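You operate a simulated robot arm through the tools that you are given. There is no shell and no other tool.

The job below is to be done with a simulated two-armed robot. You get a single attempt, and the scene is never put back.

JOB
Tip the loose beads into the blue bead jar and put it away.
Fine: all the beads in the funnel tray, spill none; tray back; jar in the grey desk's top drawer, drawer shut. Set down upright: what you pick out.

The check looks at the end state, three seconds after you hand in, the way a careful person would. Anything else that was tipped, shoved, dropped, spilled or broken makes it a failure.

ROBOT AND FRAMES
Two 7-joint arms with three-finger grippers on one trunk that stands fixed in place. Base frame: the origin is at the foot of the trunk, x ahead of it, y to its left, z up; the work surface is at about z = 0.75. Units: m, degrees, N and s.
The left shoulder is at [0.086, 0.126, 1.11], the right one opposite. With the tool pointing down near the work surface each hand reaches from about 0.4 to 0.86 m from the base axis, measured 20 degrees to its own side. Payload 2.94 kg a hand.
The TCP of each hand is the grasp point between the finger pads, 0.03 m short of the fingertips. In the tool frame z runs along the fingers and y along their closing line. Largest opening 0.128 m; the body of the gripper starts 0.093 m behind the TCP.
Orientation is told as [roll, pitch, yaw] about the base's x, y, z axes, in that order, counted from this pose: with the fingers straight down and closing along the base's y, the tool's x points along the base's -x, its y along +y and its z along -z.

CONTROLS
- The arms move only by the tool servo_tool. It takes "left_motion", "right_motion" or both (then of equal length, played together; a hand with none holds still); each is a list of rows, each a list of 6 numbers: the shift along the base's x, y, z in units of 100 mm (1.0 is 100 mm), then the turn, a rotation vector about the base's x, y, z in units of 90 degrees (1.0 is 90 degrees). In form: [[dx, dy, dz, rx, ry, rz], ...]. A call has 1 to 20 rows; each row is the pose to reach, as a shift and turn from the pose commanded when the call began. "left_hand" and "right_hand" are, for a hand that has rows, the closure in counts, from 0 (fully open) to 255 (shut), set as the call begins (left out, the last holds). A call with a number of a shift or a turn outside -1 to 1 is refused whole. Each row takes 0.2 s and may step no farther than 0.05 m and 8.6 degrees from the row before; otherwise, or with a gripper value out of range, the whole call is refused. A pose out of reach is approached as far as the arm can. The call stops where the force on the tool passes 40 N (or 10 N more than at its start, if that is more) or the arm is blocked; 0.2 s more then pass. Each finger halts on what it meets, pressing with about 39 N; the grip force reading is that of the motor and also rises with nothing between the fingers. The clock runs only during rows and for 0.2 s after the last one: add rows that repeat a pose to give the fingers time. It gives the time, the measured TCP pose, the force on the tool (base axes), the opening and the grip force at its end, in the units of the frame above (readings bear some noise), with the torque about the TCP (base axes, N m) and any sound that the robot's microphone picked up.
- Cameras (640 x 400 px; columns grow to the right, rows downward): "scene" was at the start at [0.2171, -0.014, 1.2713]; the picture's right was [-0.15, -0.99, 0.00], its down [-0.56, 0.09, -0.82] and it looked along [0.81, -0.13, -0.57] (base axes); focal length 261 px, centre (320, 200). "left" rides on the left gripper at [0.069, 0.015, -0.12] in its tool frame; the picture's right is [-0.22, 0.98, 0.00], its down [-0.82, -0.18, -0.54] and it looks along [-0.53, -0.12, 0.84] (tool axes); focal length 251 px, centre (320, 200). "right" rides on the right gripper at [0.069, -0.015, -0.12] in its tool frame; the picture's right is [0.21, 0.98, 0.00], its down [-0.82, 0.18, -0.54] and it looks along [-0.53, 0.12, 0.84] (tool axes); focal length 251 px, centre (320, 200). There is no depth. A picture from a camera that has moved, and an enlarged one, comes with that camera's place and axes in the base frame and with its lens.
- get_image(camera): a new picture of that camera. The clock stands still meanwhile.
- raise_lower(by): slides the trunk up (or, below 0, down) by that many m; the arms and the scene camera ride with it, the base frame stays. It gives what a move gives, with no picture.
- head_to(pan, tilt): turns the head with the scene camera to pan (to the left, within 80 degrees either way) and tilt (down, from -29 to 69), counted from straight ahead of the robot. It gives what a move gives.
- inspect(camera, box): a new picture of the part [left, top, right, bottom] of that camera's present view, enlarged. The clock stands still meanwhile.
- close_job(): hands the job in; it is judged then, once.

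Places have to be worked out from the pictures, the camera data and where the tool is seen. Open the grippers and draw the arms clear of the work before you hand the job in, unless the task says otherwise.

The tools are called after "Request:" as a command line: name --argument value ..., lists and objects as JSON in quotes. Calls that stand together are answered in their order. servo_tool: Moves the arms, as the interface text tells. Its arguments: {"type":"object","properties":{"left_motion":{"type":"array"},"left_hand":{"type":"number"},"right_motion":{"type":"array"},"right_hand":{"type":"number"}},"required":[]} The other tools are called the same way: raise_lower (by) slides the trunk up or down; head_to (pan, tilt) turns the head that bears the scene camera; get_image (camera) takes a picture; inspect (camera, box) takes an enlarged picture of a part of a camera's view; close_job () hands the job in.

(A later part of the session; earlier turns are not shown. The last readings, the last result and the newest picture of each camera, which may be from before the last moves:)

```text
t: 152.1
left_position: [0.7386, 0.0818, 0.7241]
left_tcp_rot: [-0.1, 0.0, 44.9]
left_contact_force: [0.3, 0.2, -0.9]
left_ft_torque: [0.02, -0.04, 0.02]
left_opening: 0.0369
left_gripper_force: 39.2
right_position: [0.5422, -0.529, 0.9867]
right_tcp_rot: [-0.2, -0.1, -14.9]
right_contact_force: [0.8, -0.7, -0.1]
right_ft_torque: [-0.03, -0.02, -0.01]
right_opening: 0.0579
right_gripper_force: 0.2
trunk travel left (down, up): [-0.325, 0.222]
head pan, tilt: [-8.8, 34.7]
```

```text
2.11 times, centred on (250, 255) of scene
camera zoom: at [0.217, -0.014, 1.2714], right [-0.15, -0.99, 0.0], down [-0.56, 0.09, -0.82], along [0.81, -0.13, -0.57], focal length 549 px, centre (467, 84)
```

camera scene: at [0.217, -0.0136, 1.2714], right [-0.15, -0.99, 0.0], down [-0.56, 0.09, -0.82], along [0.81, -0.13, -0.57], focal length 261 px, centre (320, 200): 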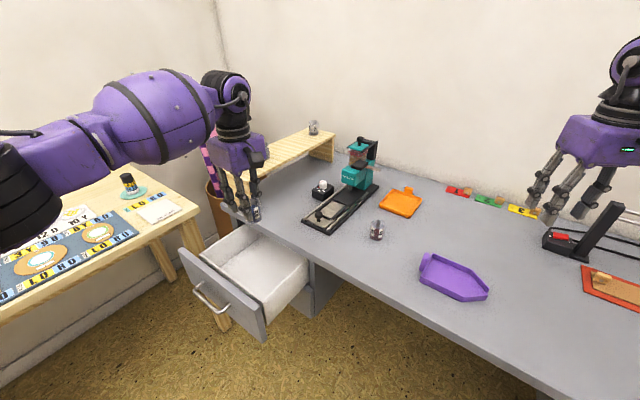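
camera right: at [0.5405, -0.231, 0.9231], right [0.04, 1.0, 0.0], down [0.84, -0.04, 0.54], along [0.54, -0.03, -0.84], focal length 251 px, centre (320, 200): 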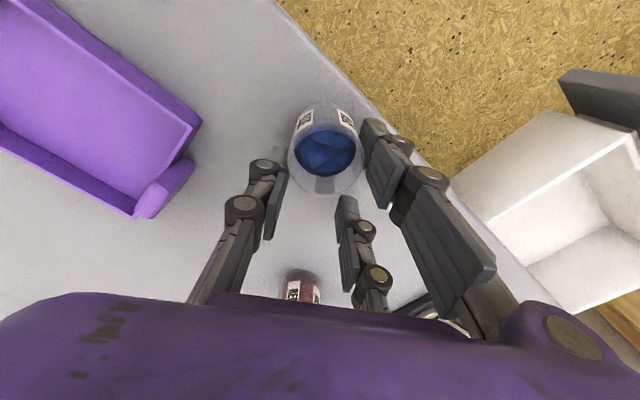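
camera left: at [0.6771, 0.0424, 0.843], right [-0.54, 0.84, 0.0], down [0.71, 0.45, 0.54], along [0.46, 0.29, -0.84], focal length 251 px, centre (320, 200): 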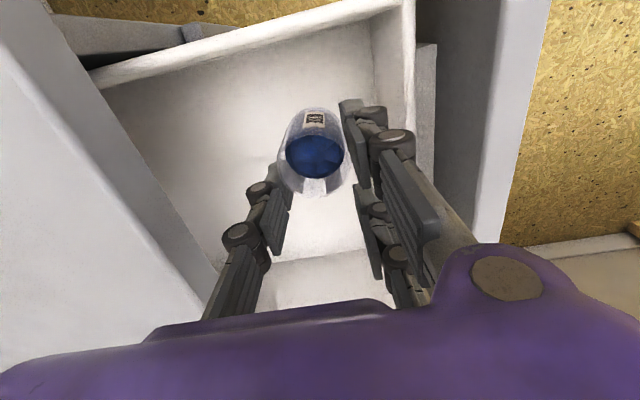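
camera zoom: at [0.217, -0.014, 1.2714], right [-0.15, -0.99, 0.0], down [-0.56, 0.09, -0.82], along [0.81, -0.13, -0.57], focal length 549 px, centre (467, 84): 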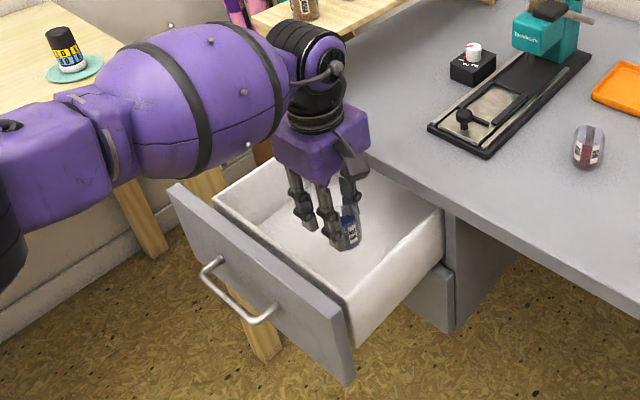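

The jar is entering the drawer with good clearance on all sides. Down another 65 mm, then slowly to contact.

Request:
servo_tool --left_motion '[[0, 0, -0.15, 0, 0, 0], [0, 0, -0.3, 0, 0, 0], [0, 0, -0.45, 0, 0, 0], [0, 0, -0.6, 0, 0, 0], [0, 0, -0.66, 0, 0, 0], [0, 0, -0.66, 0, 0, 0]]'

Request:
get_image --camera "left"

Request:
inspect --camera "scene" --box '[180, 180, 320, 320]'

```text
t: 153.5
left_position: [0.7364, 0.0806, 0.6554]
left_tcp_rot: [0.0, 0.0, 45.0]
left_contact_force: [0.5, 1.2, -0.7]
left_ft_torque: [0.0, 0.02, -0.01]
left_opening: 0.0366
left_gripper_force: 38.4
right_position: [0.5421, -0.5288, 0.9861]
right_tcp_rot: [-0.1, -0.1, -15.0]
right_contact_force: [0.7, 0.0, -0.3]
right_ft_torque: [0.02, -0.01, 0.0]
right_opening: 0.0575
right_gripper_force: 0.1
trunk travel left (down, up): [-0.325, 0.222]
head pan, tilt: [-8.8, 34.7]
```

```text
taken
camera left: at [0.6761, 0.041, 0.7756], right [-0.54, 0.84, 0.0], down [0.71, 0.45, 0.54], along [0.46, 0.29, -0.84], focal length 251 px, centre (320, 200)
```

left: 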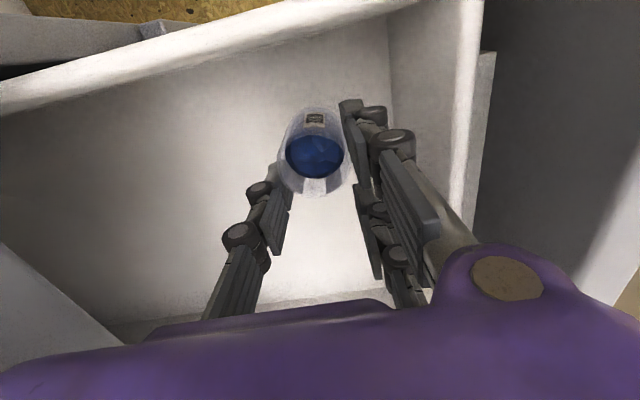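

```text
2.86 times, centred on (250, 250) of scene
camera zoom: at [0.2172, -0.014, 1.2713], right [-0.15, -0.99, 0.0], down [-0.56, 0.09, -0.82], along [0.81, -0.13, -0.57], focal length 745 px, centre (520, 57)
```

zoom: 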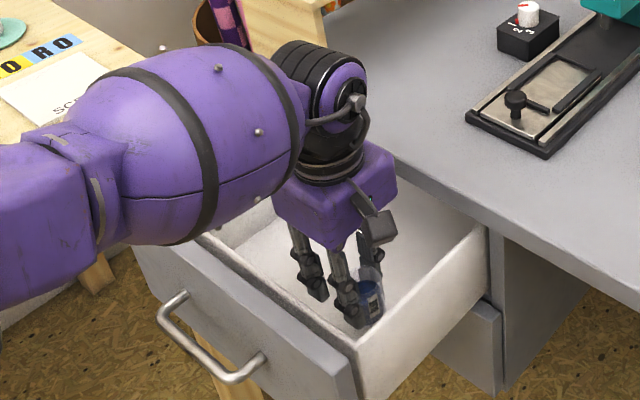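

No contact yet; the jar bottom should be about 1 cm above the floor of the drawer. Lowering slowly until the floor takes it.

Request:
servo_tool --left_motion '[[0, 0, -0.03, 0, 0, 0], [0, 0, -0.06, 0, 0, 0], [0, 0, -0.08, 0, 0, 0], [0, 0, -0.09, 0, 0, 0], [0, 0, -0.09, 0, 0, 0]]'

```text
t: 154.7
left_position: [0.7368, 0.0799, 0.6472]
left_tcp_rot: [0.0, 0.0, 45.0]
left_contact_force: [-0.1, 0.9, 0.0]
left_ft_torque: [0.02, -0.02, 0.01]
left_opening: 0.0367
left_gripper_force: 38.9
right_position: [0.5412, -0.5296, 0.9872]
right_tcp_rot: [-0.1, -0.1, -14.9]
right_contact_force: [-0.6, -0.4, -0.7]
right_ft_torque: [0.02, -0.01, 0.02]
right_opening: 0.0576
right_gripper_force: 0.0
trunk travel left (down, up): [-0.325, 0.222]
head pan, tilt: [-8.8, 34.7]
```

Request:
servo_tool --left_motion '[[0, 0, -0.02, 0, 0, 0], [0, 0, -0.03, 0, 0, 0], [0, 0, -0.03, 0, 0, 0]]'

```text
t: 155.5
left_position: [0.7377, 0.0812, 0.6437]
left_tcp_rot: [0.0, 0.0, 45.0]
left_contact_force: [0.0, 0.7, -0.3]
left_ft_torque: [0.0, 0.0, 0.0]
left_opening: 0.0366
left_gripper_force: 39.3
right_position: [0.5416, -0.5288, 0.9866]
right_tcp_rot: [-0.1, -0.1, -14.8]
right_contact_force: [0.2, 0.2, -0.6]
right_ft_torque: [-0.03, -0.01, 0.02]
right_opening: 0.0579
right_gripper_force: 0.0
trunk travel left (down, up): [-0.325, 0.222]
head pan, tilt: [-8.8, 34.7]
```

Still no support force at z=0.644; I'll keep easing down 2 mm at a time.

Request:
servo_tool --left_motion '[[0, 0, -0.01, 0, 0, 0], [0, 0, -0.02, 0, 0, 0], [0, 0, -0.02, 0, 0, 0]]'

Request:
servo_tool --left_motion '[[0, 0, -0.01, 0, 0, 0], [0, 0, -0.02, 0, 0, 0], [0, 0, -0.02, 0, 0, 0]]'

Request:
inspect --camera "left" --box '[240, 80, 400, 220]'

```text
t: 156.3
left_position: [0.7381, 0.0814, 0.642]
left_tcp_rot: [0.0, 0.0, 45.1]
left_contact_force: [0.0, -0.2, -1.0]
left_ft_torque: [0.01, -0.02, 0.05]
left_opening: 0.0367
left_gripper_force: 38.6
right_position: [0.5427, -0.5288, 0.9862]
right_tcp_rot: [-0.1, -0.1, -14.9]
right_contact_force: [-0.4, 0.4, 0.3]
right_ft_torque: [0.02, 0.02, 0.0]
right_opening: 0.0575
right_gripper_force: 0.1
trunk travel left (down, up): [-0.325, 0.222]
head pan, tilt: [-8.8, 34.7]
```

```text
t: 157.1
left_position: [0.7371, 0.0806, 0.6408]
left_tcp_rot: [0.0, -0.1, 45.0]
left_contact_force: [0.4, -0.3, -1.4]
left_ft_torque: [0.0, -0.01, 0.02]
left_opening: 0.0366
left_gripper_force: 39.1
right_position: [0.5421, -0.5286, 0.9875]
right_tcp_rot: [-0.1, -0.1, -14.8]
right_contact_force: [0.6, -0.1, 1.0]
right_ft_torque: [-0.01, 0.03, -0.02]
right_opening: 0.0575
right_gripper_force: 0.0
trunk travel left (down, up): [-0.325, 0.222]
head pan, tilt: [-8.8, 34.7]
```

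```text
2.86 times, centred on (320, 150) of left
camera zoom: at [0.6764, 0.042, 0.7595], right [-0.54, 0.84, 0.0], down [0.71, 0.45, 0.54], along [0.46, 0.29, -0.84], focal length 718 px, centre (320, 343)
```

zoom: 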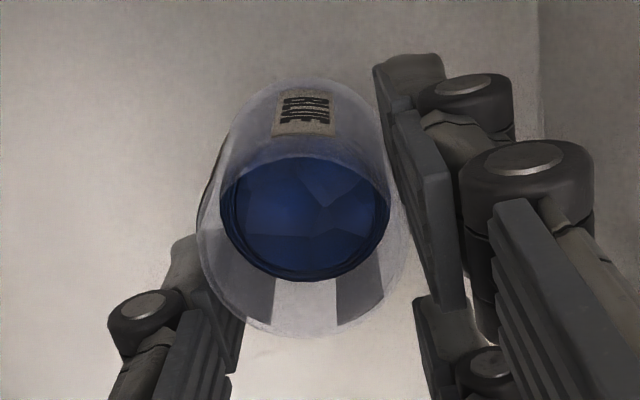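

Not touching yet. A few more millimetres, carefully.

Request:
servo_tool --left_motion '[[0, 0, -0.01, 0, 0, 0], [0, 0, -0.02, 0, 0, 0], [0, 0, -0.03, 0, 0, 0], [0, 0, -0.03, 0, 0, 0]]'

```text
t: 158.1
left_position: [0.7383, 0.082, 0.6374]
left_tcp_rot: [0.0, 0.0, 45.0]
left_contact_force: [-0.4, 0.2, -0.7]
left_ft_torque: [-0.02, 0.02, 0.01]
left_opening: 0.0367
left_gripper_force: 38.9
right_position: [0.5421, -0.5294, 0.9873]
right_tcp_rot: [-0.1, -0.1, -14.9]
right_contact_force: [-1.1, -0.7, -0.2]
right_ft_torque: [0.0, 0.03, -0.01]
right_opening: 0.0577
right_gripper_force: 0.2
trunk travel left (down, up): [-0.325, 0.222]
head pan, tilt: [-8.8, 34.7]
```

Request:
servo_tool --left_motion '[[0, 0, -0.01, 0, 0, 0], [0, 0, -0.02, 0, 0, 0], [0, 0, -0.03, 0, 0, 0], [0, 0, -0.03, 0, 0, 0]]'

Request:
inspect --camera "scene" --box '[220, 220, 300, 300]'

```text
t: 159.1
left_position: [0.7372, 0.0797, 0.6335]
left_tcp_rot: [0.0, 0.0, 45.1]
left_contact_force: [0.4, -0.4, -0.1]
left_ft_torque: [0.01, 0.01, 0.02]
left_opening: 0.0371
left_gripper_force: 39.2
right_position: [0.5415, -0.5289, 0.9862]
right_tcp_rot: [-0.1, -0.1, -14.9]
right_contact_force: [0.6, -0.2, 0.6]
right_ft_torque: [0.04, 0.01, 0.03]
right_opening: 0.0577
right_gripper_force: 0.0
trunk travel left (down, up): [-0.325, 0.222]
head pan, tilt: [-8.8, 34.7]
```

```text
5.00 times, centred on (260, 260) of scene
camera zoom: at [0.2171, -0.014, 1.2713], right [-0.15, -0.99, 0.0], down [-0.56, 0.09, -0.82], along [0.81, -0.13, -0.57], focal length 1304 px, centre (620, -100)
```

zoom: 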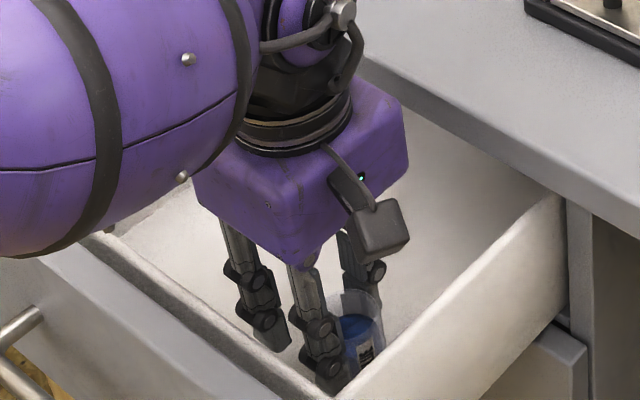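

The jar still hangs just above the floor (no support force yet). Continuing down in 3 mm steps.

Request:
servo_tool --left_motion '[[0, 0, -0.01, 0, 0, 0], [0, 0, -0.02, 0, 0, 0], [0, 0, -0.03, 0, 0, 0], [0, 0, -0.03, 0, 0, 0]]'

Request:
servo_tool --left_motion '[[0, 0, -0.01, 0, 0, 0], [0, 0, -0.02, 0, 0, 0], [0, 0, -0.03, 0, 0, 0], [0, 0, -0.03, 0, 0, 0]]'

```text
t: 160.1
left_position: [0.7379, 0.0804, 0.6308]
left_tcp_rot: [-0.1, 0.0, 45.0]
left_contact_force: [-0.2, 0.3, -0.9]
left_ft_torque: [0.04, 0.01, 0.02]
left_opening: 0.0367
left_gripper_force: 39.4
right_position: [0.5423, -0.5279, 0.987]
right_tcp_rot: [-0.2, -0.1, -14.9]
right_contact_force: [-0.3, -0.1, -0.1]
right_ft_torque: [0.01, -0.01, 0.04]
right_opening: 0.0577
right_gripper_force: 0.1
trunk travel left (down, up): [-0.325, 0.222]
head pan, tilt: [-8.8, 34.7]
```

```text
t: 161.1
left_position: [0.737, 0.0804, 0.6283]
left_tcp_rot: [0.0, 0.1, 45.0]
left_contact_force: [0.4, 0.1, -0.5]
left_ft_torque: [0.01, 0.01, 0.05]
left_opening: 0.0366
left_gripper_force: 39.0
right_position: [0.5429, -0.5287, 0.9866]
right_tcp_rot: [-0.1, -0.1, -14.8]
right_contact_force: [-0.3, -0.5, 0.6]
right_ft_torque: [0.02, 0.0, -0.02]
right_opening: 0.0578
right_gripper_force: 0.1
trunk travel left (down, up): [-0.325, 0.222]
head pan, tilt: [-8.8, 34.7]
```

Still no contact at jar bottom ≈0.576. Continuing carefully.

Request:
servo_tool --left_motion '[[0, 0, -0.01, 0, 0, 0], [0, 0, -0.02, 0, 0, 0], [0, 0, -0.03, 0, 0, 0], [0, 0, -0.03, 0, 0, 0]]'

Request:
servo_tool --left_motion '[[0, 0, -0.01, 0, 0, 0], [0, 0, -0.02, 0, 0, 0], [0, 0, -0.02, 0, 0, 0]]'

Request:
get_image --camera "left"

Request:
get_image --camera "scene"

```text
t: 162.1
left_position: [0.7383, 0.0813, 0.628]
left_tcp_rot: [-0.2, -0.1, 45.0]
left_contact_force: [1.9, 0.9, 17.3]
left_ft_torque: [-0.09, 0.2, 0.02]
left_opening: 0.0366
left_gripper_force: 39.3
right_position: [0.5407, -0.5288, 0.9875]
right_tcp_rot: [0.1, -0.1, -14.8]
right_contact_force: [-1.2, 0.0, -0.2]
right_ft_torque: [0.02, 0.0, 0.01]
right_opening: 0.0574
right_gripper_force: 0.0
trunk travel left (down, up): [-0.325, 0.222]
head pan, tilt: [-8.8, 34.7]
```

```text
t: 162.9
left_position: [0.7372, 0.0821, 0.6256]
left_tcp_rot: [-0.2, -0.2, 45.1]
left_contact_force: [3.3, 2.3, 25.4]
left_ft_torque: [-0.24, 0.14, 0.0]
left_opening: 0.0363
left_gripper_force: 39.1
right_position: [0.541, -0.5287, 0.9885]
right_tcp_rot: [0.0, -0.2, -14.9]
right_contact_force: [-0.5, 0.8, 0.6]
right_ft_torque: [0.01, -0.02, -0.02]
right_opening: 0.0576
right_gripper_force: 0.1
trunk travel left (down, up): [-0.325, 0.222]
head pan, tilt: [-8.8, 34.7]
```

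```text
taken
camera left: at [0.6755, 0.0414, 0.7448], right [-0.54, 0.84, 0.0], down [0.71, 0.45, 0.54], along [0.46, 0.29, -0.84], focal length 251 px, centre (320, 200)
```

left: 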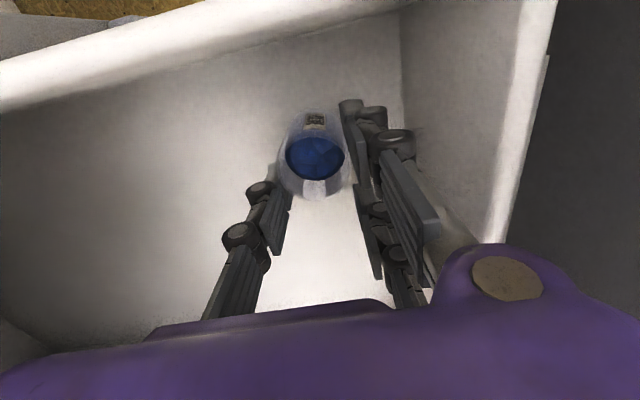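

```text
taken
camera scene: at [0.2147, -0.0141, 1.2718], right [-0.15, -0.99, 0.0], down [-0.56, 0.09, -0.82], along [0.81, -0.13, -0.57], focal length 261 px, centre (320, 200)
```

scene: 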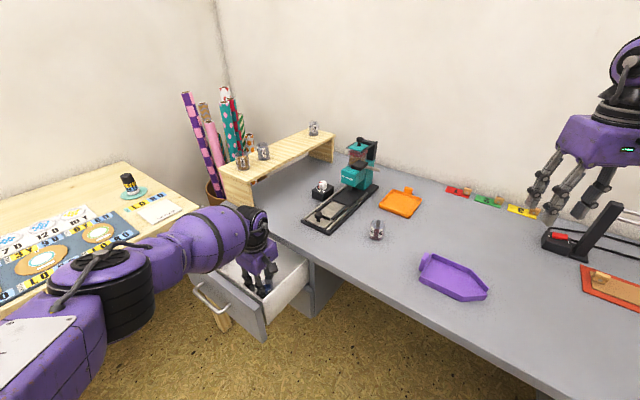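

The floor now supports the jar (17→25 N, small torques). I'll ease up 2 mm to relax the press, and release.

Request:
servo_tool --left_motion '[[0, 0, 0.01, 0, 0, 0], [0, 0, 0.02, 0, 0, 0], [0, 0, 0.02, 0, 0, 0]]'

Request:
servo_tool --left_motion '[[0, 0, 0, 0, 0, 0], [0, 0, 0, 0, 0, 0], [0, 0, 0, 0, 0, 0]]' --left_hand 150

Request:
inspect --camera "left" --box '[240, 80, 400, 220]'

```text
t: 163.7
left_position: [0.7358, 0.081, 0.6247]
left_tcp_rot: [0.0, 0.0, 45.0]
left_contact_force: [3.1, 4.0, 15.4]
left_ft_torque: [-0.07, -0.08, 0.01]
left_opening: 0.0366
left_gripper_force: 39.0
right_position: [0.5409, -0.5286, 0.9873]
right_tcp_rot: [0.0, -0.1, -15.0]
right_contact_force: [0.5, 0.1, -0.4]
right_ft_torque: [0.0, 0.02, -0.04]
right_opening: 0.0577
right_gripper_force: 0.1
trunk travel left (down, up): [-0.325, 0.222]
head pan, tilt: [-8.8, 34.7]
```

```text
t: 164.5
left_position: [0.7365, 0.0801, 0.6247]
left_tcp_rot: [0.1, 0.0, 45.0]
left_contact_force: [0.6, -0.5, 0.1]
left_ft_torque: [0.01, 0.03, 0.02]
left_opening: 0.0527
left_gripper_force: 0.0
right_position: [0.5413, -0.5287, 0.9865]
right_tcp_rot: [-0.1, -0.1, -14.9]
right_contact_force: [0.2, 0.1, 0.1]
right_ft_torque: [-0.01, 0.02, -0.01]
right_opening: 0.0578
right_gripper_force: 0.1
trunk travel left (down, up): [-0.325, 0.222]
head pan, tilt: [-8.8, 34.7]
```

```text
2.86 times, centred on (320, 150) of left
camera zoom: at [0.6757, 0.0413, 0.7443], right [-0.54, 0.84, 0.0], down [0.71, 0.45, 0.54], along [0.46, 0.29, -0.84], focal length 718 px, centre (320, 343)
```

zoom: 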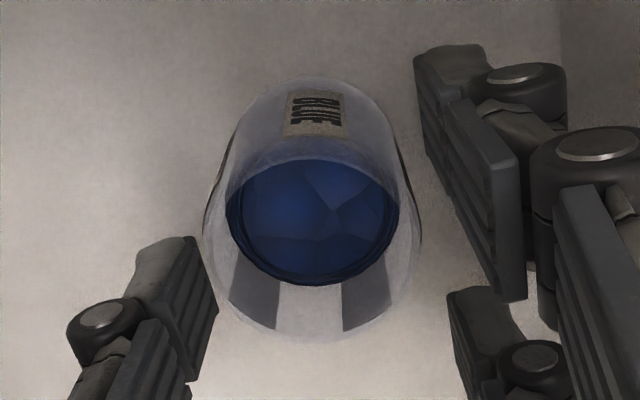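

Released: the force went to zero and the jar stands upright on the drawer floor. Rising straight up.

Request:
servo_tool --left_motion '[[0, 0, 0.1, 0, 0, 0], [0, 0, 0.25, 0, 0, 0], [0, 0, 0.5, 0, 0, 0], [0, 0, 0.75, 0, 0, 0], [0, 0, 1.0, 0, 0, 0]]'

Request:
servo_tool --left_motion '[[0, 0, 0.25, 0, 0, 0], [0, 0, 0.5, 0, 0, 0], [0, 0, 0.75, 0, 0, 0], [0, 0, 1.0, 0, 0, 0]]'

Request:
get_image --camera "left"

Request:
get_image --camera "scene"

```text
t: 165.7
left_position: [0.7373, 0.0804, 0.7257]
left_tcp_rot: [-0.1, 0.0, 45.0]
left_contact_force: [-0.3, 0.8, 0.1]
left_ft_torque: [-0.01, 0.0, 0.02]
left_opening: 0.0527
left_gripper_force: 0.1
right_position: [0.541, -0.5289, 0.9871]
right_tcp_rot: [0.0, -0.1, -14.9]
right_contact_force: [0.2, -0.3, 0.4]
right_ft_torque: [-0.01, 0.01, -0.01]
right_opening: 0.0578
right_gripper_force: 0.1
trunk travel left (down, up): [-0.325, 0.222]
head pan, tilt: [-8.8, 34.7]
```

```text
t: 166.7
left_position: [0.7374, 0.0808, 0.8254]
left_tcp_rot: [-0.1, 0.0, 45.1]
left_contact_force: [-0.2, 0.8, 0.6]
left_ft_torque: [0.01, -0.02, 0.03]
left_opening: 0.0528
left_gripper_force: 0.1
right_position: [0.5411, -0.5286, 0.9871]
right_tcp_rot: [-0.1, 0.0, -14.9]
right_contact_force: [-0.2, -0.3, 0.9]
right_ft_torque: [0.0, 0.03, -0.03]
right_opening: 0.0577
right_gripper_force: 0.0
trunk travel left (down, up): [-0.325, 0.222]
head pan, tilt: [-8.8, 34.7]
```

```text
taken
camera left: at [0.6758, 0.041, 0.9449], right [-0.54, 0.84, 0.0], down [0.71, 0.45, 0.54], along [0.46, 0.29, -0.84], focal length 251 px, centre (320, 200)
```

left: 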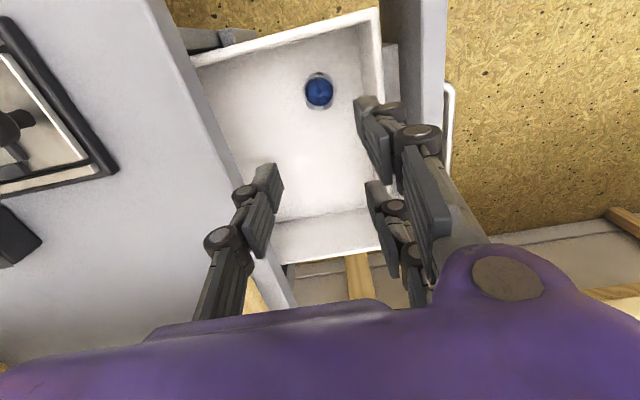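

```text
taken
camera scene: at [0.2167, -0.0141, 1.2714], right [-0.15, -0.99, 0.0], down [-0.56, 0.09, -0.82], along [0.81, -0.13, -0.57], focal length 261 px, centre (320, 200)
```

scene: 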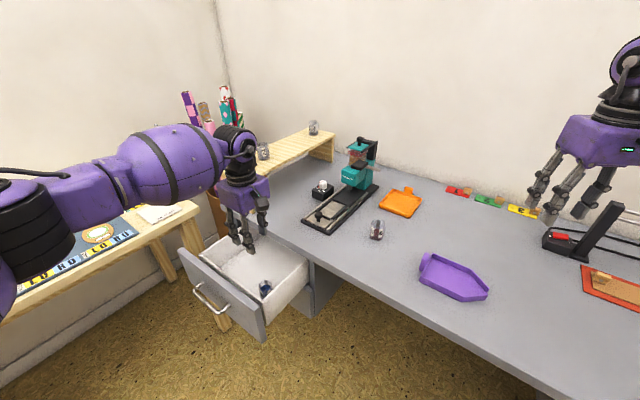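

The jar stands safely in the drawer. Next, closing it: I'll bring the left hand back out, raise the right hand, lower the trunk again and re-grip the handle as before.

Request:
servo_tool --left_motion '[[0, 0, 0.4, 0, 0, 0], [-0.2, 0.15, 0.7, 0, 0, 0], [-0.5, 0.4, 0.9, 0, 0, 0], [-0.8, 0.65, 1.0, 0, 0, 0], [-1.0, 0.9, 1.0, 0, 0, 0]]' --right_motion '[[0, 0, 0.2, 0, 0, 0], [0, 0, 0.4, 0, 0, 0], [0, 0, 0.6, 0, 0, 0], [0, 0, 0.8, 0, 0, 0], [0, 0, 0.9, 0, 0, 0]]'

Request:
servo_tool --left_motion '[[-0.3, 0.3, 0.2, 0, 0, 0], [-0.6, 0.6, 0.4, 0, 0, 0], [-0.97, 0.9, 0.6, 0, 0, 0], [-0.97, 0.9, 0.8, 0, 0, 0]]' --left_hand 165

Request:
raise_lower --by -0.15

Request:
get_image --camera "scene"

```text
t: 167.9
left_position: [0.6351, 0.1704, 0.9252]
left_tcp_rot: [-0.1, 0.0, 45.0]
left_contact_force: [0.1, -0.1, -0.2]
left_ft_torque: [0.02, -0.03, -0.01]
left_opening: 0.0529
left_gripper_force: 0.1
right_position: [0.5407, -0.5285, 1.0786]
right_tcp_rot: [0.0, -0.1, -14.9]
right_contact_force: [-0.1, 0.6, 0.6]
right_ft_torque: [-0.01, 0.0, -0.01]
right_opening: 0.0577
right_gripper_force: 0.0
trunk travel left (down, up): [-0.325, 0.222]
head pan, tilt: [-8.8, 34.7]
```

```text
refused: row 3 steps farther than a row can; nothing moved
```

```text
t: 169.7
left_position: [0.6367, 0.1719, 0.7757]
left_tcp_rot: [-0.1, -0.1, 45.0]
left_contact_force: [-0.3, 0.0, -0.3]
left_ft_torque: [0.06, 0.0, 0.05]
left_opening: 0.0528
left_gripper_force: 0.0
right_position: [0.5391, -0.5295, 0.9284]
right_tcp_rot: [-0.1, -0.1, -14.9]
right_contact_force: [-0.3, 0.6, -0.3]
right_ft_torque: [0.0, -0.02, -0.02]
right_opening: 0.0576
right_gripper_force: 0.1
trunk travel left (down, up): [-0.175, 0.372]
head pan, tilt: [-8.8, 34.7]
```

```text
taken
camera scene: at [0.2626, -0.014, 1.1139], right [-0.15, -0.99, 0.0], down [-0.56, 0.09, -0.82], along [0.81, -0.13, -0.57], focal length 261 px, centre (320, 200)
```

scene: 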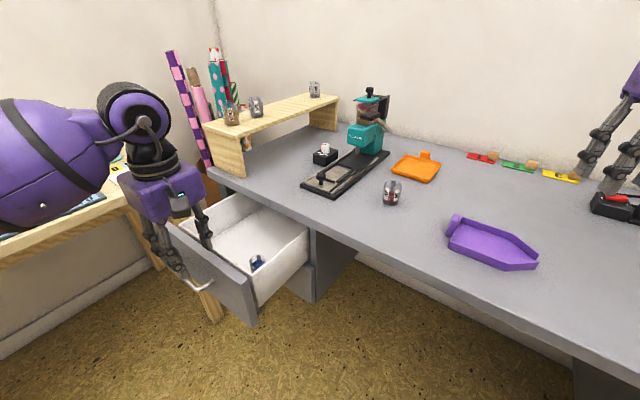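

The second move was refused (step too long), so the trunk lowered with the hand above the drawer front; it cleared it (tips at z≈0.746, panel top 0.715) with no contact. I'll raise that hand and move it back properly now.

Request:
servo_tool --left_motion '[[0, 0, 0.3, 0, 0, 0], [0, 0, 0.6, 0, 0, 0], [-0.2, 0.2, 0.8, 0, 0, 0], [-0.45, 0.45, 0.8, 0, 0, 0], [-0.7, 0.7, 0.8, 0, 0, 0], [-0.97, 0.9, 0.8, 0, 0, 0]]' --left_hand 165

Request:
servo_tool --left_motion '[[0, 0, -0.02, -0.0643, -0.0643, 0], [0, 0, -0.04, -0.1286, -0.1286, 0], [0, 0, -0.06, -0.1928, -0.1928, 0], [0, 0, -0.08, -0.2571, -0.2571, 0], [0, 0, -0.1, -0.3214, -0.3214, 0], [0, 0, -0.12, -0.3857, -0.3857, 0]]'

Request:
servo_tool --left_motion '[[0, 0, -0.2, -0.056, -0.056, 0], [0, 0, -0.4, -0.112, -0.112, 0], [0, 0, -0.6, -0.168, -0.168, 0], [0, 0, -0.8, -0.224, -0.224, 0], [0, 0, -1.0, -0.28, -0.28, 0], [0, 0, -1.0, -0.28, -0.28, 0]]'

Request:
get_image --camera "left"

Request:
get_image --camera "scene"

```text
t: 171.1
left_position: [0.5387, 0.2612, 0.8569]
left_tcp_rot: [0.0, -0.1, 45.0]
left_contact_force: [-0.1, 0.7, -0.2]
left_ft_torque: [0.0, -0.03, 0.01]
left_opening: 0.0452
left_gripper_force: 0.2
right_position: [0.5394, -0.5295, 0.9292]
right_tcp_rot: [-0.1, -0.1, -14.9]
right_contact_force: [0.2, 0.2, -0.5]
right_ft_torque: [0.0, -0.01, -0.03]
right_opening: 0.0578
right_gripper_force: 0.0
trunk travel left (down, up): [-0.175, 0.372]
head pan, tilt: [-8.8, 34.7]
```

```text
t: 172.4
left_position: [0.5395, 0.2612, 0.8443]
left_tcp_rot: [-49.3, -0.1, 45.1]
left_contact_force: [0.5, 0.4, -0.9]
left_ft_torque: [0.01, 0.0, 0.05]
left_opening: 0.0455
left_gripper_force: 0.1
right_position: [0.5408, -0.5313, 0.9282]
right_tcp_rot: [-0.1, -0.2, -14.9]
right_contact_force: [0.0, -0.9, -0.4]
right_ft_torque: [0.03, -0.01, -0.02]
right_opening: 0.058
right_gripper_force: 0.0
trunk travel left (down, up): [-0.175, 0.372]
head pan, tilt: [-8.8, 34.7]
```

```text
t: 173.8
left_position: [0.5398, 0.2605, 0.7414]
left_tcp_rot: [-84.9, -0.1, 45.1]
left_contact_force: [-0.4, -0.3, 0.1]
left_ft_torque: [0.01, 0.01, -0.01]
left_opening: 0.0452
left_gripper_force: 0.0
right_position: [0.5401, -0.5306, 0.9275]
right_tcp_rot: [0.0, -0.1, -14.9]
right_contact_force: [0.1, 0.6, -0.6]
right_ft_torque: [0.04, -0.01, 0.02]
right_opening: 0.0575
right_gripper_force: 0.1
trunk travel left (down, up): [-0.175, 0.372]
head pan, tilt: [-8.8, 34.7]
```

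```text
taken
camera left: at [0.4057, 0.2952, 0.7376], right [0.09, 0.21, -0.97], down [0.21, 0.95, 0.23], along [0.97, -0.22, 0.04], focal length 251 px, centre (320, 200)
```

left: 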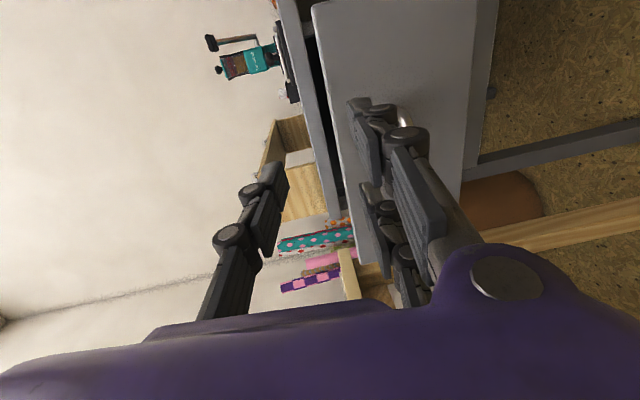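

```text
taken
camera scene: at [0.2629, -0.0141, 1.1138], right [-0.15, -0.99, 0.0], down [-0.56, 0.09, -0.82], along [0.81, -0.13, -0.57], focal length 261 px, centre (320, 200)
```

scene: 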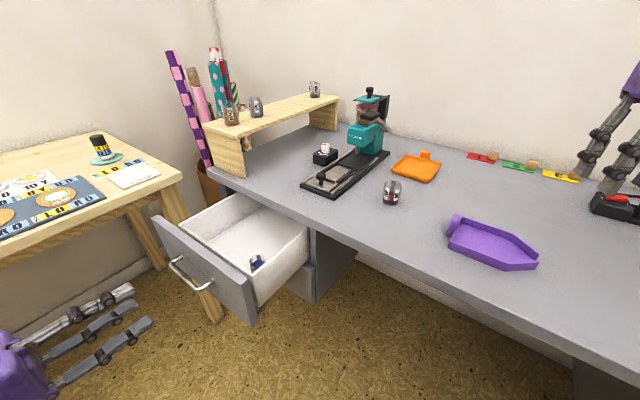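

The drawer and the jar inside are unchanged. Moving to the pre-grasp point in front of the handle and then in.

Request:
servo_tool --left_motion '[[0.2, 0.04, -0.25, 0, 0, 0], [0.4, 0.08, -0.5, 0, 0, 0], [0.6, 0.11, -0.75, 0, 0, 0], [0.87, 0.143, -0.93, 0, 0, 0], [0.87, 0.143, -0.93, 0, 0, 0]]'

Request:
get_image --camera "left"

Request:
inspect --camera "scene" --box '[100, 180, 320, 340]'

```text
t: 175.1
left_position: [0.628, 0.2752, 0.6493]
left_tcp_rot: [-84.8, 0.0, 45.1]
left_contact_force: [0.5, -1.3, -0.2]
left_ft_torque: [0.03, 0.01, 0.02]
left_opening: 0.0452
left_gripper_force: 0.1
right_position: [0.5401, -0.5293, 0.9284]
right_tcp_rot: [0.0, -0.1, -14.8]
right_contact_force: [-0.3, 0.0, -0.1]
right_ft_torque: [0.0, -0.01, -0.03]
right_opening: 0.0575
right_gripper_force: 0.1
trunk travel left (down, up): [-0.175, 0.372]
head pan, tilt: [-8.8, 34.7]
```

```text
taken
camera left: at [0.492, 0.3109, 0.6445], right [0.09, 0.21, -0.97], down [0.21, 0.95, 0.23], along [0.97, -0.23, 0.04], focal length 251 px, centre (320, 200)
```

left: 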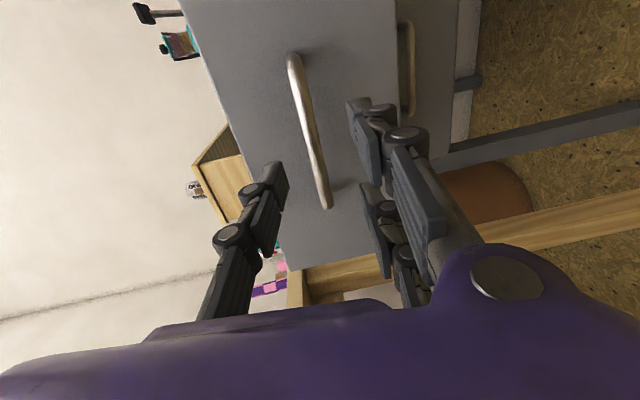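

```text
2.50 times, centred on (210, 260) of scene
camera zoom: at [0.263, -0.0141, 1.1138], right [-0.15, -0.99, 0.0], down [-0.56, 0.09, -0.82], along [0.81, -0.13, -0.57], focal length 652 px, centre (595, 50)
```

zoom: 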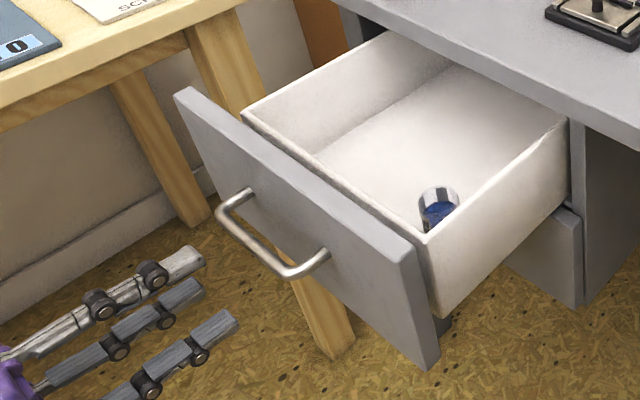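

Same alignment as the first time. Advancing 72 mm along the drawer direction and gripping the bar.

Request:
servo_tool --left_motion '[[0.1, -0.1, -0.01, 0, 0, 0], [0.2, -0.2, -0.01, 0, 0, 0], [0.3, -0.3, -0.01, 0, 0, 0], [0.4, -0.4, -0.01, 0, 0, 0], [0.5, -0.51, -0.01, 0, 0, 0], [0.5, -0.51, -0.01, 0, 0, 0]]'

Request:
get_image --camera "left"

Request:
servo_tool --left_motion '[[0, 0, 0, 0, 0, 0], [0, 0, 0, 0, 0, 0], [0, 0, 0, 0, 0, 0], [0, 0, 0, 0, 0, 0]]' --left_hand 245

```text
t: 176.4
left_position: [0.6767, 0.2246, 0.648]
left_tcp_rot: [-84.8, 0.0, 45.1]
left_contact_force: [-0.7, 0.6, 0.7]
left_ft_torque: [-0.01, 0.01, -0.01]
left_opening: 0.0451
left_gripper_force: 0.1
right_position: [0.5413, -0.5296, 0.9275]
right_tcp_rot: [-0.1, -0.1, -14.9]
right_contact_force: [0.6, -0.3, 0.2]
right_ft_torque: [-0.01, 0.02, 0.01]
right_opening: 0.0578
right_gripper_force: 0.1
trunk travel left (down, up): [-0.175, 0.372]
head pan, tilt: [-8.8, 34.7]
```

```text
taken
camera left: at [0.542, 0.2586, 0.6438], right [0.09, 0.21, -0.97], down [0.21, 0.95, 0.23], along [0.97, -0.23, 0.04], focal length 251 px, centre (320, 200)
```

left: 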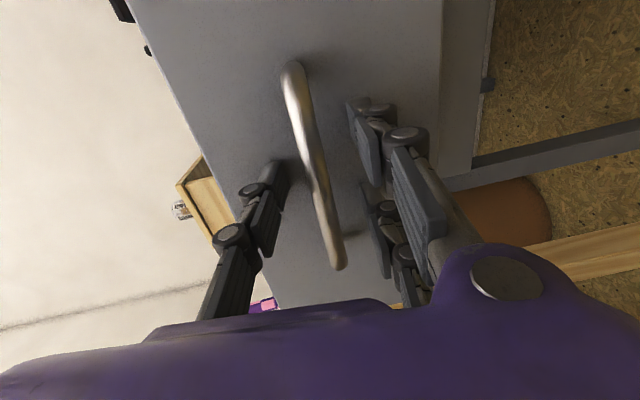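

```text
t: 177.4
left_position: [0.6785, 0.2237, 0.6483]
left_tcp_rot: [-84.7, 0.0, 45.0]
left_contact_force: [0.2, -0.5, -4.1]
left_ft_torque: [0.21, -0.16, 0.23]
left_opening: 0.0106
left_gripper_force: 38.0
right_position: [0.5394, -0.5304, 0.9272]
right_tcp_rot: [0.0, 0.0, -14.9]
right_contact_force: [-0.5, -0.3, -0.2]
right_ft_torque: [0.0, -0.01, -0.01]
right_opening: 0.0579
right_gripper_force: 0.1
trunk travel left (down, up): [-0.175, 0.372]
head pan, tilt: [-8.8, 34.7]
```

Gripped. Pushing the drawer in slowly and evenly, so the jar does not tip.

Request:
servo_tool --left_motion '[[0.02, -0.02, 0, 0, 0, 0], [0.05, -0.05, 0, 0, 0, 0], [0.09, -0.09, 0, 0, 0, 0], [0.14, -0.14, 0, 0, 0, 0], [0.19, -0.19, 0, 0, 0, 0], [0.24, -0.24, 0, 0, 0, 0], [0.29, -0.29, 0, 0, 0, 0], [0.34, -0.34, 0, 0, 0, 0], [0.39, -0.39, 0, 0, 0, 0], [0.44, -0.44, 0, 0, 0, 0], [0.49, -0.49, 0, 0, 0, 0], [0.54, -0.54, 0, 0, 0, 0], [0.59, -0.59, 0, 0, 0, 0], [0.63, -0.63, 0, 0, 0, 0], [0.66, -0.66, 0, 0, 0, 0], [0.68, -0.68, 0, 0, 0, 0], [0.68, -0.68, 0, 0, 0, 0]]'

Request:
get_image --camera "scene"

Request:
inspect --camera "scene" --box '[160, 170, 320, 310]'

```text
t: 181.1
left_position: [0.7466, 0.1548, 0.6494]
left_tcp_rot: [-84.8, 0.1, 44.9]
left_contact_force: [-9.4, -10.9, -17.0]
left_ft_torque: [0.09, -0.1, 0.47]
left_opening: 0.0114
left_gripper_force: 37.5
right_position: [0.5428, -0.5308, 0.9265]
right_tcp_rot: [-0.1, 0.0, -14.9]
right_contact_force: [-0.2, -0.2, 1.0]
right_ft_torque: [0.05, -0.01, 0.04]
right_opening: 0.0577
right_gripper_force: 0.0
trunk travel left (down, up): [-0.175, 0.372]
head pan, tilt: [-8.8, 34.7]
```

```text
taken
camera scene: at [0.2639, -0.0145, 1.1135], right [-0.15, -0.99, 0.0], down [-0.56, 0.09, -0.82], along [0.81, -0.13, -0.57], focal length 261 px, centre (320, 200)
```

scene: 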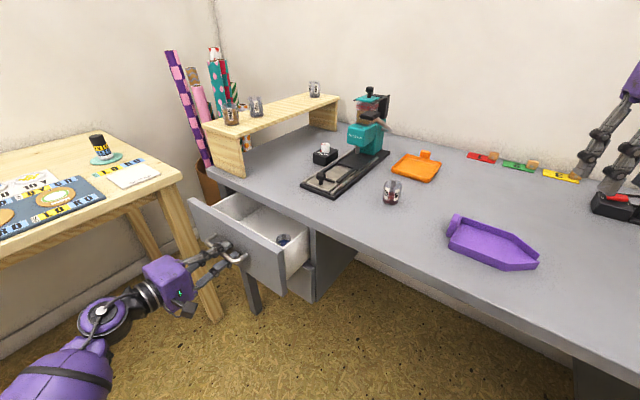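

```text
2.86 times, centred on (240, 240) of scene
camera zoom: at [0.2639, -0.0145, 1.1135], right [-0.15, -0.99, 0.0], down [-0.56, 0.09, -0.82], along [0.81, -0.13, -0.57], focal length 745 px, centre (549, 86)
```

zoom: 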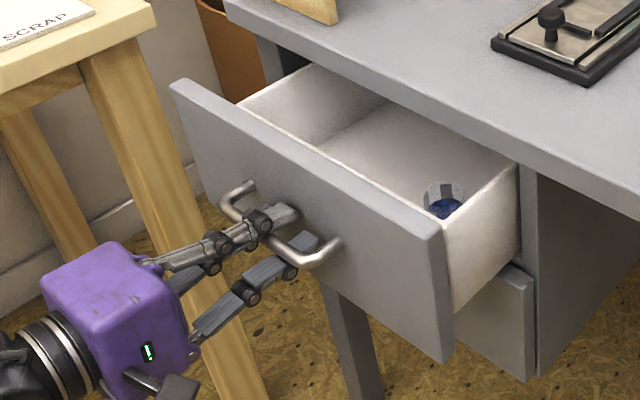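

The jar stands upright and the drawer is two-thirds in. Continuing slowly, with a tiny correction for the vertical bias.

Request:
servo_tool --left_motion '[[0.01, -0.03, -0.01, 0, 0, 0], [0.04, -0.06, -0.015, 0, 0, 0], [0.08, -0.1, -0.015, 0, 0, 0], [0.13, -0.15, -0.015, 0, 0, 0], [0.18, -0.2, -0.015, 0, 0, 0], [0.23, -0.25, -0.015, 0, 0, 0], [0.28, -0.3, -0.015, 0, 0, 0], [0.33, -0.35, -0.015, 0, 0, 0], [0.38, -0.4, -0.015, 0, 0, 0], [0.43, -0.45, -0.015, 0, 0, 0], [0.48, -0.5, -0.015, 0, 0, 0], [0.53, -0.55, -0.015, 0, 0, 0], [0.58, -0.6, -0.015, 0, 0, 0], [0.62, -0.64, -0.015, 0, 0, 0], [0.65, -0.67, -0.015, 0, 0, 0], [0.65, -0.67, -0.015, 0, 0, 0]]'

Request:
inspect --camera "scene" --box '[180, 170, 340, 310]'

```text
t: 184.4
left_position: [0.8114, 0.0883, 0.6471]
left_tcp_rot: [-84.7, 0.0, 45.1]
left_contact_force: [6.9, 6.1, -7.8]
left_ft_torque: [0.1, -0.17, -0.05]
left_opening: 0.0101
left_gripper_force: 30.2
right_position: [0.5418, -0.5298, 0.9264]
right_tcp_rot: [-0.1, 0.0, -14.9]
right_contact_force: [-0.9, -0.2, 0.0]
right_ft_torque: [0.0, -0.01, -0.02]
right_opening: 0.0579
right_gripper_force: 0.0
trunk travel left (down, up): [-0.175, 0.372]
head pan, tilt: [-8.8, 34.7]
```

```text
2.86 times, centred on (260, 240) of scene
camera zoom: at [0.2642, -0.0135, 1.1135], right [-0.15, -0.99, 0.0], down [-0.56, 0.09, -0.82], along [0.81, -0.13, -0.57], focal length 745 px, centre (491, 86)
```

zoom: 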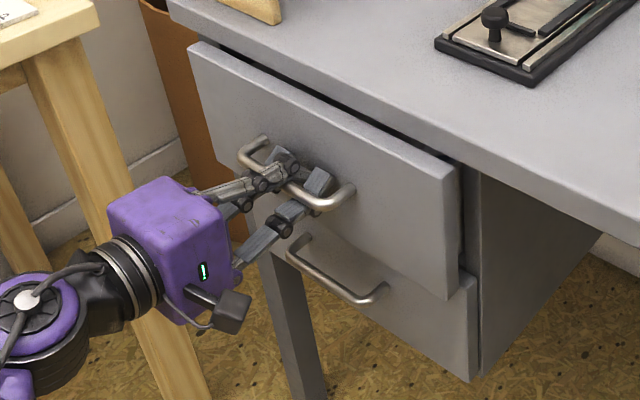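

Nearly shut, about 14 mm left. Pushing the rest gently until it meets its stop.

Request:
servo_tool --left_motion '[[0.02, -0.02, 0, 0, 0, 0], [0.04, -0.04, 0, 0, 0, 0], [0.06, -0.06, 0, 0, 0, 0], [0.08, -0.08, 0, 0, 0, 0], [0.095, -0.095, 0, 0, 0, 0], [0.11, -0.11, 0, 0, 0, 0], [0.12, -0.12, 0, 0, 0, 0], [0.12, -0.12, 0, 0, 0, 0]]'

Request:
inspect --camera "scene" --box '[180, 170, 340, 310]'

```text
t: 186.2
left_position: [0.823, 0.0772, 0.6474]
left_tcp_rot: [-84.8, 0.1, 44.9]
left_contact_force: [6.3, 7.2, -4.5]
left_ft_torque: [-0.04, -0.07, -0.66]
left_opening: 0.0102
left_gripper_force: 29.8
right_position: [0.5407, -0.5313, 0.9286]
right_tcp_rot: [0.0, 0.0, -14.9]
right_contact_force: [0.3, -0.1, -0.3]
right_ft_torque: [0.01, 0.02, -0.02]
right_opening: 0.058
right_gripper_force: 0.0
trunk travel left (down, up): [-0.175, 0.372]
head pan, tilt: [-8.8, 34.7]
```

```text
2.86 times, centred on (260, 240) of scene
camera zoom: at [0.2639, -0.0135, 1.1135], right [-0.15, -0.99, 0.0], down [-0.56, 0.09, -0.82], along [0.81, -0.13, -0.57], focal length 745 px, centre (491, 86)
```

zoom: 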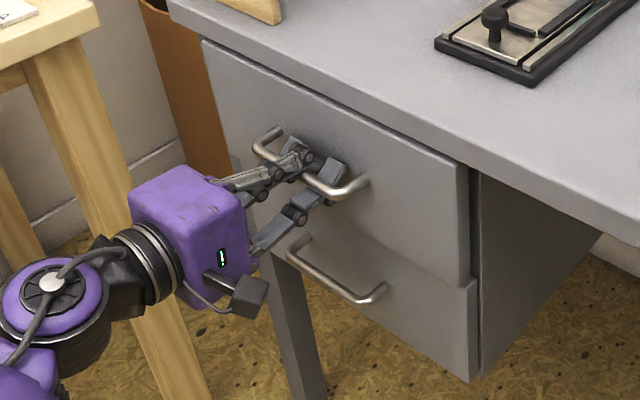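

The top front still seems to stand a few millimetres proud of the lower one and no stop force is felt. Pushing further in small steps.

Request:
servo_tool --left_motion '[[0.015, -0.015, 0, 0, 0, 0], [0.03, -0.03, 0, 0, 0, 0], [0.045, -0.045, 0, 0, 0, 0], [0.06, -0.06, 0, 0, 0, 0], [0.06, -0.06, 0, 0, 0, 0]]'

Request:
inspect --camera "scene" --box '[180, 170, 340, 310]'

Request:
get_image --camera "left"

```text
t: 187.4
left_position: [0.8278, 0.0718, 0.6474]
left_tcp_rot: [-84.7, 0.1, 45.0]
left_contact_force: [2.1, 3.6, -7.4]
left_ft_torque: [0.03, -0.17, 0.12]
left_opening: 0.0104
left_gripper_force: 30.3
right_position: [0.5417, -0.5285, 0.927]
right_tcp_rot: [-0.1, -0.1, -14.9]
right_contact_force: [-0.4, 0.6, 0.3]
right_ft_torque: [0.02, 0.0, 0.0]
right_opening: 0.0578
right_gripper_force: 0.1
trunk travel left (down, up): [-0.175, 0.372]
head pan, tilt: [-8.8, 34.7]
```

```text
2.86 times, centred on (260, 240) of scene
camera zoom: at [0.2639, -0.0137, 1.1135], right [-0.15, -0.99, 0.0], down [-0.56, 0.09, -0.82], along [0.81, -0.13, -0.57], focal length 745 px, centre (491, 86)
```

zoom: 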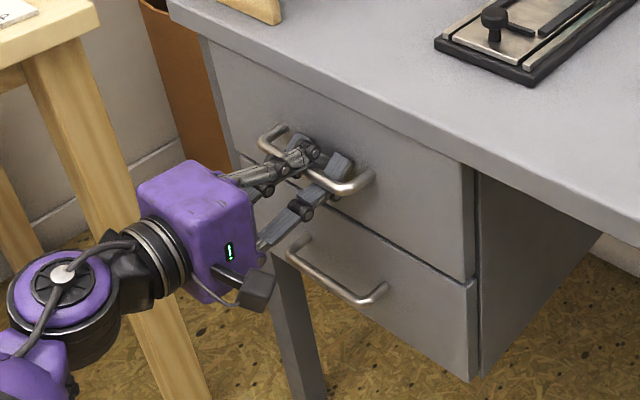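

```text
taken
camera left: at [0.6935, 0.1072, 0.642], right [0.09, 0.21, -0.97], down [0.21, 0.95, 0.23], along [0.97, -0.23, 0.04], focal length 251 px, centre (320, 200)
```

left: 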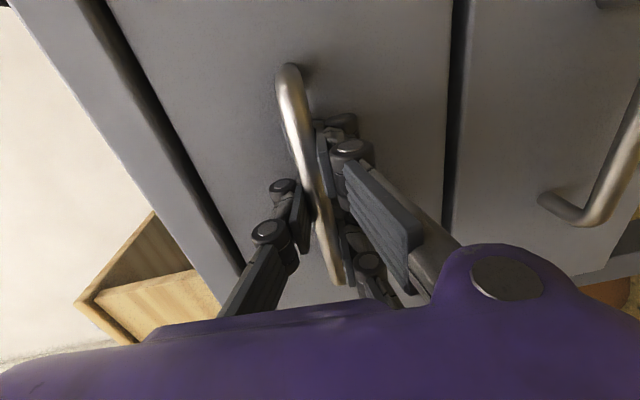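

The fronts look flush now. I'll press a few millimetres more to be sure it reaches the stop.

Request:
servo_tool --left_motion '[[0.015, -0.015, 0, 0, 0, 0], [0.03, -0.03, 0, 0, 0, 0], [0.03, -0.03, 0, 0, 0, 0]]'

Request:
inspect --camera "scene" --box '[200, 180, 330, 290]'

```text
t: 188.2
left_position: [0.8314, 0.0702, 0.6471]
left_tcp_rot: [-84.8, 0.0, 45.1]
left_contact_force: [-11.0, 12.1, -8.0]
left_ft_torque: [0.04, -0.11, -0.07]
left_opening: 0.01
left_gripper_force: 30.0
right_position: [0.5405, -0.5287, 0.9272]
right_tcp_rot: [-0.1, -0.1, -14.9]
right_contact_force: [0.3, -0.3, 0.1]
right_ft_torque: [0.0, 0.01, 0.01]
right_opening: 0.0577
right_gripper_force: 0.2
trunk travel left (down, up): [-0.175, 0.372]
head pan, tilt: [-8.8, 34.7]
```

```text
3.64 times, centred on (265, 235) of scene
camera zoom: at [0.2628, -0.0131, 1.1138], right [-0.15, -0.99, 0.0], down [-0.56, 0.09, -0.82], along [0.81, -0.13, -0.57], focal length 949 px, centre (520, 73)
```

zoom: 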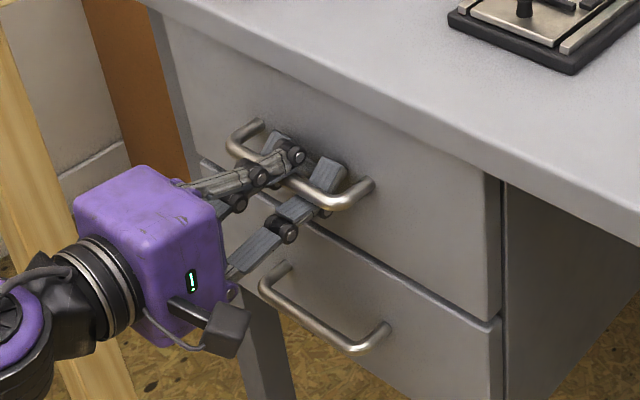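

A 16 N reaction along the drawer axis: it is against its stop and the fronts are flush. Opening the fingers and backing out straight.

Request:
servo_tool --left_motion '[[-0.01, 0.01, 0, 0, 0, 0], [-0.01, 0.01, 0, 0, 0, 0], [-0.01, 0.01, 0, 0, 0, 0], [-0.01, 0.01, 0, 0, 0, 0]]' --left_hand 165

Request:
servo_tool --left_motion '[[-0.1, 0.1, 0, 0, 0, 0], [-0.25, 0.25, 0, 0, 0, 0], [-0.45, 0.45, 0, 0, 0, 0], [-0.7, 0.7, 0, 0, 0, 0], [-0.95, 0.95, 0, 0, 0, 0]]'

Request:
get_image --camera "scene"

Request:
inspect --camera "scene" --box '[200, 180, 330, 310]'

Request:
get_image --camera "left"

```text
t: 189.2
left_position: [0.8299, 0.0701, 0.6483]
left_tcp_rot: [-84.8, 0.0, 45.0]
left_contact_force: [-11.3, 5.3, 0.1]
left_ft_torque: [0.02, 0.05, -0.07]
left_opening: 0.0531
left_gripper_force: 2.8
right_position: [0.5391, -0.5293, 0.928]
right_tcp_rot: [-0.1, -0.1, -14.9]
right_contact_force: [-0.7, -0.5, 0.5]
right_ft_torque: [-0.01, 0.02, -0.03]
right_opening: 0.0579
right_gripper_force: 0.1
trunk travel left (down, up): [-0.175, 0.372]
head pan, tilt: [-8.8, 34.7]
```

```text
t: 190.4
left_position: [0.7364, 0.163, 0.6491]
left_tcp_rot: [-84.7, 0.0, 45.0]
left_contact_force: [0.2, 1.4, 1.4]
left_ft_torque: [0.0, -0.01, -0.01]
left_opening: 0.0451
left_gripper_force: 0.0
right_position: [0.5415, -0.5291, 0.9284]
right_tcp_rot: [-0.1, -0.1, -14.9]
right_contact_force: [1.1, 0.1, 0.9]
right_ft_torque: [-0.02, -0.01, 0.02]
right_opening: 0.0575
right_gripper_force: 0.1
trunk travel left (down, up): [-0.175, 0.372]
head pan, tilt: [-8.8, 34.7]
```

```text
taken
camera scene: at [0.2628, -0.014, 1.1138], right [-0.15, -0.99, 0.0], down [-0.56, 0.09, -0.82], along [0.81, -0.13, -0.57], focal length 261 px, centre (320, 200)
```

scene: 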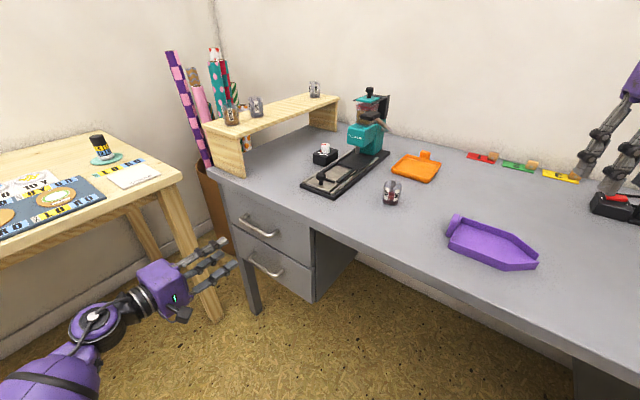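

```text
3.08 times, centred on (265, 245) of scene
camera zoom: at [0.2628, -0.014, 1.1138], right [-0.15, -0.99, 0.0], down [-0.56, 0.09, -0.82], along [0.81, -0.13, -0.57], focal length 803 px, centre (489, 62)
```

zoom: 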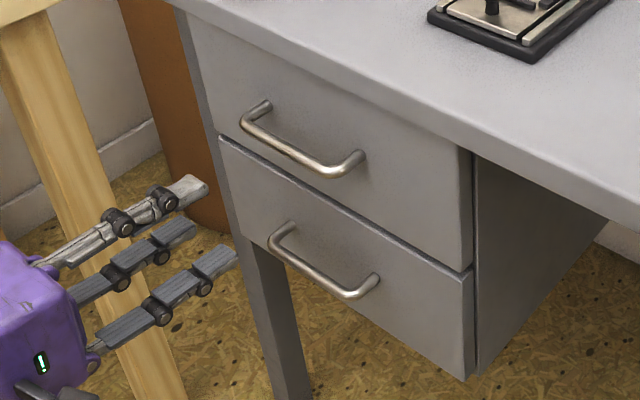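

```text
taken
camera left: at [0.5997, 0.1982, 0.644], right [0.09, 0.21, -0.97], down [0.21, 0.95, 0.23], along [0.97, -0.23, 0.04], focal length 251 px, centre (320, 200)
```

left: 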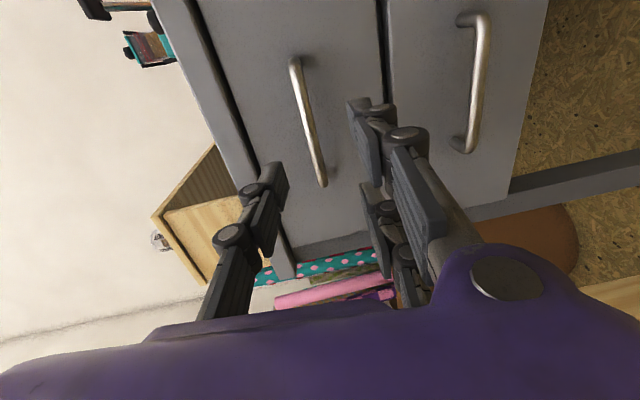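

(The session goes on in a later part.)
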